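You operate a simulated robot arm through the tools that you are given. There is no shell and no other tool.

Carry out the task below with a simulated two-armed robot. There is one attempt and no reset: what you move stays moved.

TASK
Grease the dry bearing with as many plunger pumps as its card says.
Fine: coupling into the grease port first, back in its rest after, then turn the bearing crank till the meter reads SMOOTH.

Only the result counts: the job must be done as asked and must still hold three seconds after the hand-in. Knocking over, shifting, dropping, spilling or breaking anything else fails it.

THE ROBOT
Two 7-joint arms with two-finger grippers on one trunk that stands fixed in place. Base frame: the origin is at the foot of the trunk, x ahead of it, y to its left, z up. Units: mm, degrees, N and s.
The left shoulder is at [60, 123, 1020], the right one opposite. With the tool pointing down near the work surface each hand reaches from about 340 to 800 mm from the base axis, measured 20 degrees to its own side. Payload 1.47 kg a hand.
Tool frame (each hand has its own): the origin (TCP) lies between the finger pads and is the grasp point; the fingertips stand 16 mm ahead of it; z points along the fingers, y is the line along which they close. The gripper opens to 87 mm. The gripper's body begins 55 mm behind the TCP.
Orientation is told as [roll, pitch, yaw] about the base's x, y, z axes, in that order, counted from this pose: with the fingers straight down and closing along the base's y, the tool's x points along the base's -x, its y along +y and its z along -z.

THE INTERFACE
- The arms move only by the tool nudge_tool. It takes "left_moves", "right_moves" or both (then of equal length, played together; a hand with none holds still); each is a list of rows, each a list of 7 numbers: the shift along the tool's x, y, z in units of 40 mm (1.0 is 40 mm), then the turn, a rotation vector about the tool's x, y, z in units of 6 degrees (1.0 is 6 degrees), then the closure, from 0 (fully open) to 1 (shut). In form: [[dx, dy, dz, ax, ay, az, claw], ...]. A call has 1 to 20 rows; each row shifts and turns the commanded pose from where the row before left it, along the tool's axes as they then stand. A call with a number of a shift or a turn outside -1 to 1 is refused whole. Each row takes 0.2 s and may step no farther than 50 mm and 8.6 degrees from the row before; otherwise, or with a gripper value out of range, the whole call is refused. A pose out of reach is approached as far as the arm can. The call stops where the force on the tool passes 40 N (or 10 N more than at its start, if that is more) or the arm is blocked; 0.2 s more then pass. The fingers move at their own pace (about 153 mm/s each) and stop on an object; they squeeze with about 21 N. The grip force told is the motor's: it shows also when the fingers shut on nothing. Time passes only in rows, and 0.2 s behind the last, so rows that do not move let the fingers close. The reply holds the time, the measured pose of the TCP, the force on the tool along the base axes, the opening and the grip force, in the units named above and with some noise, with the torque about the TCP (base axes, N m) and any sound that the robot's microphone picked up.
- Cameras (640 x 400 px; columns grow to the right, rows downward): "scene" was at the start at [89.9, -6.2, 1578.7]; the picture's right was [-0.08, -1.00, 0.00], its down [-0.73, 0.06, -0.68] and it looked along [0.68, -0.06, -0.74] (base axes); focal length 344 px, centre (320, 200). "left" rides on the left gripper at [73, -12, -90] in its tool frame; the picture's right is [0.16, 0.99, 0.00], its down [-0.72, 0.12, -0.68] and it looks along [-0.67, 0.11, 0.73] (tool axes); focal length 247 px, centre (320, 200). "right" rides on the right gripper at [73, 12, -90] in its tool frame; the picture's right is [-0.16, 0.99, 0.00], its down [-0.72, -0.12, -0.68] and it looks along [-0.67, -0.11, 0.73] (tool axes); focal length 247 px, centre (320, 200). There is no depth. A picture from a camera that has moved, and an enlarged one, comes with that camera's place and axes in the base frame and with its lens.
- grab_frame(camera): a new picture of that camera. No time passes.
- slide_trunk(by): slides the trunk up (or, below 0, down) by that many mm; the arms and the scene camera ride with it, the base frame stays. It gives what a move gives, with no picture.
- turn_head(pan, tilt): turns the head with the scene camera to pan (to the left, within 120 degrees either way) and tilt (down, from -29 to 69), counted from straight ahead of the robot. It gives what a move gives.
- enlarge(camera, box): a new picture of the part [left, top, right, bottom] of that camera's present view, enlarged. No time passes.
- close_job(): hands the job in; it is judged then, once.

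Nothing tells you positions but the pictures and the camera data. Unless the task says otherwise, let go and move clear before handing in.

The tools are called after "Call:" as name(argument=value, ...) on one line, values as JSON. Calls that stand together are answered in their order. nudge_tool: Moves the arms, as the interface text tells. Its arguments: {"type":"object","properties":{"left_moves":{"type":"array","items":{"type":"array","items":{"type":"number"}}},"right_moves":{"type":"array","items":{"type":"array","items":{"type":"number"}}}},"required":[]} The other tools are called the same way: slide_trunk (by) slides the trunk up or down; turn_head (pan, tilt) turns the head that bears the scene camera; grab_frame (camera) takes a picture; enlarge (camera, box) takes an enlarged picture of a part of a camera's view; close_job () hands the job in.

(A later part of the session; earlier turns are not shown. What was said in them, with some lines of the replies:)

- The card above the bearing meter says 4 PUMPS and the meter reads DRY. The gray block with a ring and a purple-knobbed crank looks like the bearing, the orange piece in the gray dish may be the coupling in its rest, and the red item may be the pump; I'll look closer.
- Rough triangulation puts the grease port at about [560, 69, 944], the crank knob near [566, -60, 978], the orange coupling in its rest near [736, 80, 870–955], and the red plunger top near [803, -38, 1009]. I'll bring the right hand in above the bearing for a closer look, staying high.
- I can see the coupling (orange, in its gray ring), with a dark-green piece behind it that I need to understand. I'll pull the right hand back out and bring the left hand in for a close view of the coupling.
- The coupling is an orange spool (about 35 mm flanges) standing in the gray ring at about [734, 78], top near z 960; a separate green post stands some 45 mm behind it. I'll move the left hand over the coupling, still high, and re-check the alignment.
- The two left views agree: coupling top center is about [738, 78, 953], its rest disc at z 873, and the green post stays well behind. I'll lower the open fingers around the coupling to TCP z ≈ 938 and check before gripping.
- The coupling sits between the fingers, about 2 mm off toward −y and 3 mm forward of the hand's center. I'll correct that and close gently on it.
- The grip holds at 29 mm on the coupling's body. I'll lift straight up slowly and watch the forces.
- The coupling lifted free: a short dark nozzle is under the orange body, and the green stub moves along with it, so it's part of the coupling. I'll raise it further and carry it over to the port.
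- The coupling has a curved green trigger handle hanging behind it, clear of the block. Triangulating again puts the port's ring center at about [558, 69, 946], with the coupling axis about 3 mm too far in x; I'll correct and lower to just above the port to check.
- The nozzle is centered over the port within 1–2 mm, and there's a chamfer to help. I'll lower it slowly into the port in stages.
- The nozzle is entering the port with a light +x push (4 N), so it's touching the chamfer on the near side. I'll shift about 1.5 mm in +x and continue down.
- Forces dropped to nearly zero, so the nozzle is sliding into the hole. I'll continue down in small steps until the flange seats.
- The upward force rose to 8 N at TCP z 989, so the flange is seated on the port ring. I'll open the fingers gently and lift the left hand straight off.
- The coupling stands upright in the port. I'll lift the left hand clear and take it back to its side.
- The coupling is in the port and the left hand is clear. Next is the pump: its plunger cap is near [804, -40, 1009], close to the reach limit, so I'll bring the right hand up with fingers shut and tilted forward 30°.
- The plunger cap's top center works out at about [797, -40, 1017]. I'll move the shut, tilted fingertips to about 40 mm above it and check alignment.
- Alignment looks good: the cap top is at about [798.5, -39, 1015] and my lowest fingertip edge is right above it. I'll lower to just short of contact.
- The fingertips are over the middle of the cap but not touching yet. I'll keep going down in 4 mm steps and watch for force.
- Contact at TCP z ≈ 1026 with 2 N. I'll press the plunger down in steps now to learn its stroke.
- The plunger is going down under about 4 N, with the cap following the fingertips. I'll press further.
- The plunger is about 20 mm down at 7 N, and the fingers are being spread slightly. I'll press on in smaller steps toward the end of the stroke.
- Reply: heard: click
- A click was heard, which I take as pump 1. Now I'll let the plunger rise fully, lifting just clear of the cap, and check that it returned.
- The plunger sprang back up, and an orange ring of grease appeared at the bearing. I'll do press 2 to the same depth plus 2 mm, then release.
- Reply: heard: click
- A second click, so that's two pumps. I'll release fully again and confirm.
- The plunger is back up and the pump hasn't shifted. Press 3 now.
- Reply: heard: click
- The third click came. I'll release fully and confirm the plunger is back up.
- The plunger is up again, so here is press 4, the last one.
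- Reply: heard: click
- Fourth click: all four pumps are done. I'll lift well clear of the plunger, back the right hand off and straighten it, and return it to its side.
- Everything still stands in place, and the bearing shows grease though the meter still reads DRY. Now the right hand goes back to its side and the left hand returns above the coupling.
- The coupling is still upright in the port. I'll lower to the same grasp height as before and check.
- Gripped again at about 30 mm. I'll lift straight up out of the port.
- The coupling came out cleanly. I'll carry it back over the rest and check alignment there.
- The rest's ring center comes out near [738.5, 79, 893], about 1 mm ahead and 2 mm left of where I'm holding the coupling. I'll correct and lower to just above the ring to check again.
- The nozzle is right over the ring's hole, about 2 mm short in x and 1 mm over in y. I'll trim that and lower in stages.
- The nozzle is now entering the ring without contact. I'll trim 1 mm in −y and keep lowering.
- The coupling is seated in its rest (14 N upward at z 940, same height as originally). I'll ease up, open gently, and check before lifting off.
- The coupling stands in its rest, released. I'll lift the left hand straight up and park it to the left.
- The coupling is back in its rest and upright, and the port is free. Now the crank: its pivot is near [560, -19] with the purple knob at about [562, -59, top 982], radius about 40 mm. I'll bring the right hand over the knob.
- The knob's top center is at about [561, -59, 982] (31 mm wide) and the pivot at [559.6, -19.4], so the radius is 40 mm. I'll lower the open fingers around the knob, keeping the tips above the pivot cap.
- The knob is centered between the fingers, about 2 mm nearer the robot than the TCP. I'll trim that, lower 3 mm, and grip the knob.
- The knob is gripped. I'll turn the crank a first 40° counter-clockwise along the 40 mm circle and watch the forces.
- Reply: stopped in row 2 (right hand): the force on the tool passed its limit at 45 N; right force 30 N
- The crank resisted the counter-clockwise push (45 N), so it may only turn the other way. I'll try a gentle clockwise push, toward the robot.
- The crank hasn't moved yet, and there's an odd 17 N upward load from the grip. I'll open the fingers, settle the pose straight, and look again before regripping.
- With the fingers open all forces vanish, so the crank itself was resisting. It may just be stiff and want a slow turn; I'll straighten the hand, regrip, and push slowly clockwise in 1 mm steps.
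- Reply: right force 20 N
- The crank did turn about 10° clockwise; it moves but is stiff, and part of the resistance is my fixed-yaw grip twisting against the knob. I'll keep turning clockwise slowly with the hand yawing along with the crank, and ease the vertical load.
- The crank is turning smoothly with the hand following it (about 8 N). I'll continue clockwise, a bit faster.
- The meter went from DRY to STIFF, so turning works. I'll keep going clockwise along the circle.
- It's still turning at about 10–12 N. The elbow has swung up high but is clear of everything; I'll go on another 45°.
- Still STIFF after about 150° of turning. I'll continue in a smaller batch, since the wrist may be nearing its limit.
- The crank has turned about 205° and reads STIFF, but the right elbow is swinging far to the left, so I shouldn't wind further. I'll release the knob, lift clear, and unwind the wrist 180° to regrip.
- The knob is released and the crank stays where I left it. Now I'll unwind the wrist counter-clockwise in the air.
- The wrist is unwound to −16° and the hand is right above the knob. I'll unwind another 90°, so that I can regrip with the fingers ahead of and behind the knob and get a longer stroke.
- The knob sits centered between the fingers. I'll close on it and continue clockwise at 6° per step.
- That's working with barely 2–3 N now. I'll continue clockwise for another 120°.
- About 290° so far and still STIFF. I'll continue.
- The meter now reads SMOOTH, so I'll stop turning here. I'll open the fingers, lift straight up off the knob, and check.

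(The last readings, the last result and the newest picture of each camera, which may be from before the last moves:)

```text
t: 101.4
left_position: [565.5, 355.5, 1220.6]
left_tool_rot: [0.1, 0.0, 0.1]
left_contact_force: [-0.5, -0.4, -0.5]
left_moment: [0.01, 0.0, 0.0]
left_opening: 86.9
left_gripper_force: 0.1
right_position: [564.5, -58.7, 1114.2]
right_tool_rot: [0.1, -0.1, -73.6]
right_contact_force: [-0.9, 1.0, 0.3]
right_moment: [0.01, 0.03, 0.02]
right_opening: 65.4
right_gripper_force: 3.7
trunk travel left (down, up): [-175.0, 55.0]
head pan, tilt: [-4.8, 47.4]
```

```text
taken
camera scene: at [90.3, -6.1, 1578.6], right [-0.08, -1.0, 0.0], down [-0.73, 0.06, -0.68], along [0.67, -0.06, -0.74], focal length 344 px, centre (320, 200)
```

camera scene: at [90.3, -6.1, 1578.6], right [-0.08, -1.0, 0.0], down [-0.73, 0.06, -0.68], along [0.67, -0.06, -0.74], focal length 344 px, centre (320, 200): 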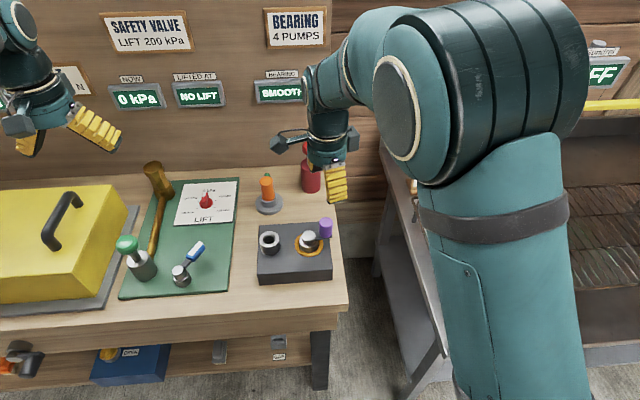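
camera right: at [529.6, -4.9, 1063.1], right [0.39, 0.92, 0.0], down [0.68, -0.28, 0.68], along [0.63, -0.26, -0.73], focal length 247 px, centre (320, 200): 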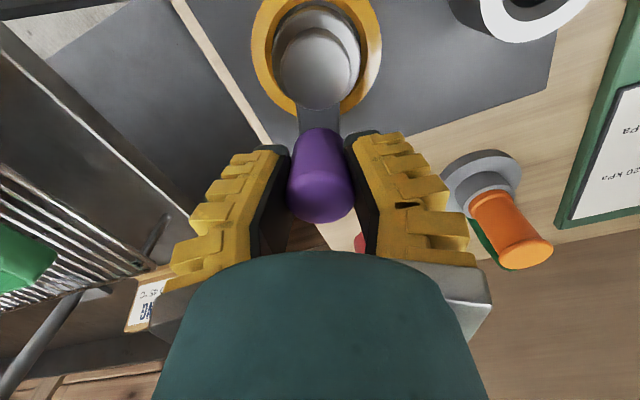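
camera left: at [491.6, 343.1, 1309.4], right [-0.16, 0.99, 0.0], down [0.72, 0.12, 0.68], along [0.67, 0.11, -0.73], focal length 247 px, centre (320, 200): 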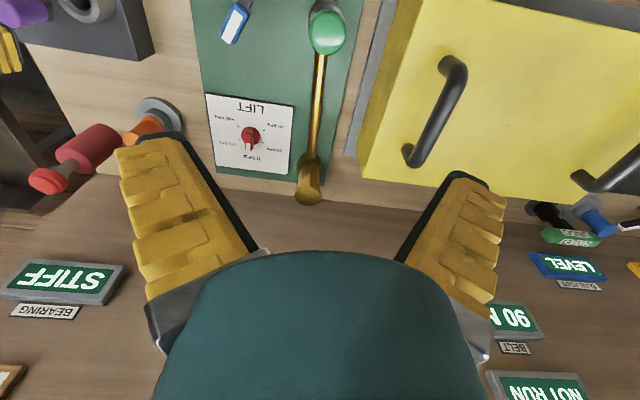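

Released; the meter still says SMOOTH. I'll straighten the wrist and return the right hand to its starting area.

Call:
nudge_tool(right_moves=[[0, 0, 0, 0, 0, -1, 0], [0, 0, 0, 0, 0, -1, 0], [0, 0, 0, 0, 0, -1, 0], [0, 0, 0, 0, 0, -1, 0], [0, 0, 0, 0, 0, -1, 0], [0, 0, 0, 0, 0, -1, 0], [0, 0, 0, 0, 0, -1, 0], [0, 0, 0, 0, 0, -1, 0], [0, 0, 0, 0, 0, -1, 0], [0, 0, 0, 0, 0, -1, 0], [0, 0, 0, 0, 0, -1, 0], [0, 0, 0, 0, 0, -1, 0], [0.27, -0.75, -0.4, 0, 0, 0, 0], [0.27, -0.75, -0.4, 0, 0, 0, 0], [0.27, -0.75, -0.4, 0, 0, 0, 0], [0.27, -0.75, -0.4, 0, 0, 0, 0], [0.27, -0.75, -0.4, 0, 0, 0, 0], [0, 0, 0, 0, 0, 0, 0]])

Call:
grab_frame(camera="scene")

Call:
enlarge(camera="scene", box=[220, 60, 350, 290])

Call:
enlarge(camera="scene", box=[230, 150, 350, 290])

```text
t: 105.2
left_position: [564.6, 356.3, 1220.2]
left_tool_rot: [0.0, 0.1, -0.1]
left_contact_force: [-0.7, 0.8, -0.2]
left_moment: [0.01, 0.01, 0.0]
left_opening: 87.3
left_gripper_force: 0.1
right_position: [509.3, -207.5, 1196.4]
right_tool_rot: [-0.1, 0.0, -1.5]
right_contact_force: [0.2, 0.4, 0.0]
right_moment: [0.0, 0.03, 0.0]
right_opening: 86.9
right_gripper_force: 0.0
trunk travel left (down, up): [-175.0, 55.0]
head pan, tilt: [-4.8, 47.4]
```

```text
taken
camera scene: at [90.6, -5.6, 1578.6], right [-0.08, -1.0, 0.0], down [-0.73, 0.06, -0.68], along [0.67, -0.06, -0.74], focal length 344 px, centre (320, 200)
```

scene: 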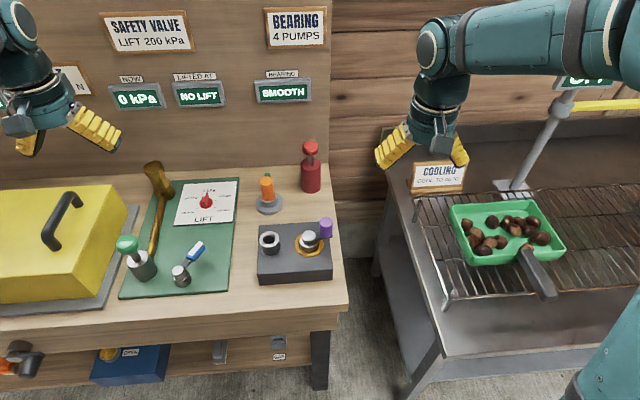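

```text
1.74 times, centred on (285, 175) of scene
camera zoom: at [90.6, -5.6, 1578.6], right [-0.08, -1.0, 0.0], down [-0.73, 0.06, -0.68], along [0.67, -0.06, -0.74], focal length 599 px, centre (381, 244)
```

zoom: 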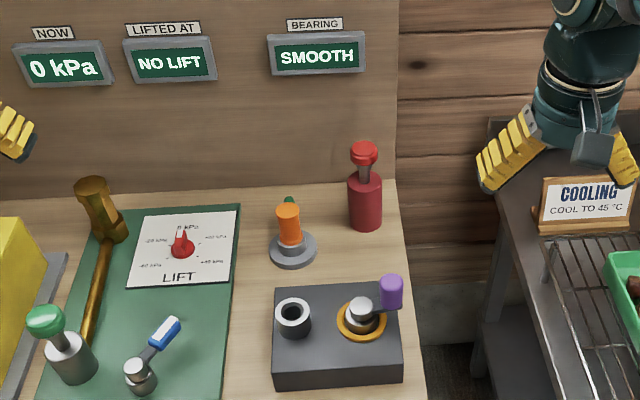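

```text
2.86 times, centred on (290, 220) of scene
camera zoom: at [90.6, -5.6, 1578.6], right [-0.08, -1.0, 0.0], down [-0.73, 0.06, -0.68], along [0.67, -0.06, -0.74], focal length 983 px, centre (406, 143)
```

zoom: 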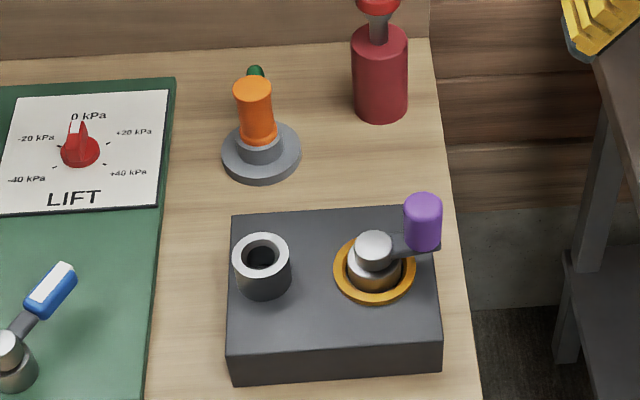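

The meter reads SMOOTH and has held for several seconds with both hands clear. The coupling stands in its rest as it did at the start, the pump plunger is up after four clicks, and nothing else has moved. Handing in.

Call:
close_job()

```text
The job is handed in.
```

The bearing is greased with 4 pumps, as its card says, and its meter reads SMOOTH. I've handed the job in; no verdict has come back yet.

- **Coupling:** I seated it in the grease port before pumping and put it back in its rest afterwards. It stands upright there, as it did at the start.
- **Pumping:** I pressed the plunger four full strokes, with one click heard on each, and let it rise all the way between strokes.
- **Crank:** I turned it clockwise about one full turn. The meter went from DRY to STIFF to SMOOTH, and still read SMOOTH about six seconds after I let go. My first push was counter-clockwise, met about 45 N, and barely moved the crank.

Both hands were open and clear at hand-in. In the last pictures nothing else looked moved, spilled or knocked over.
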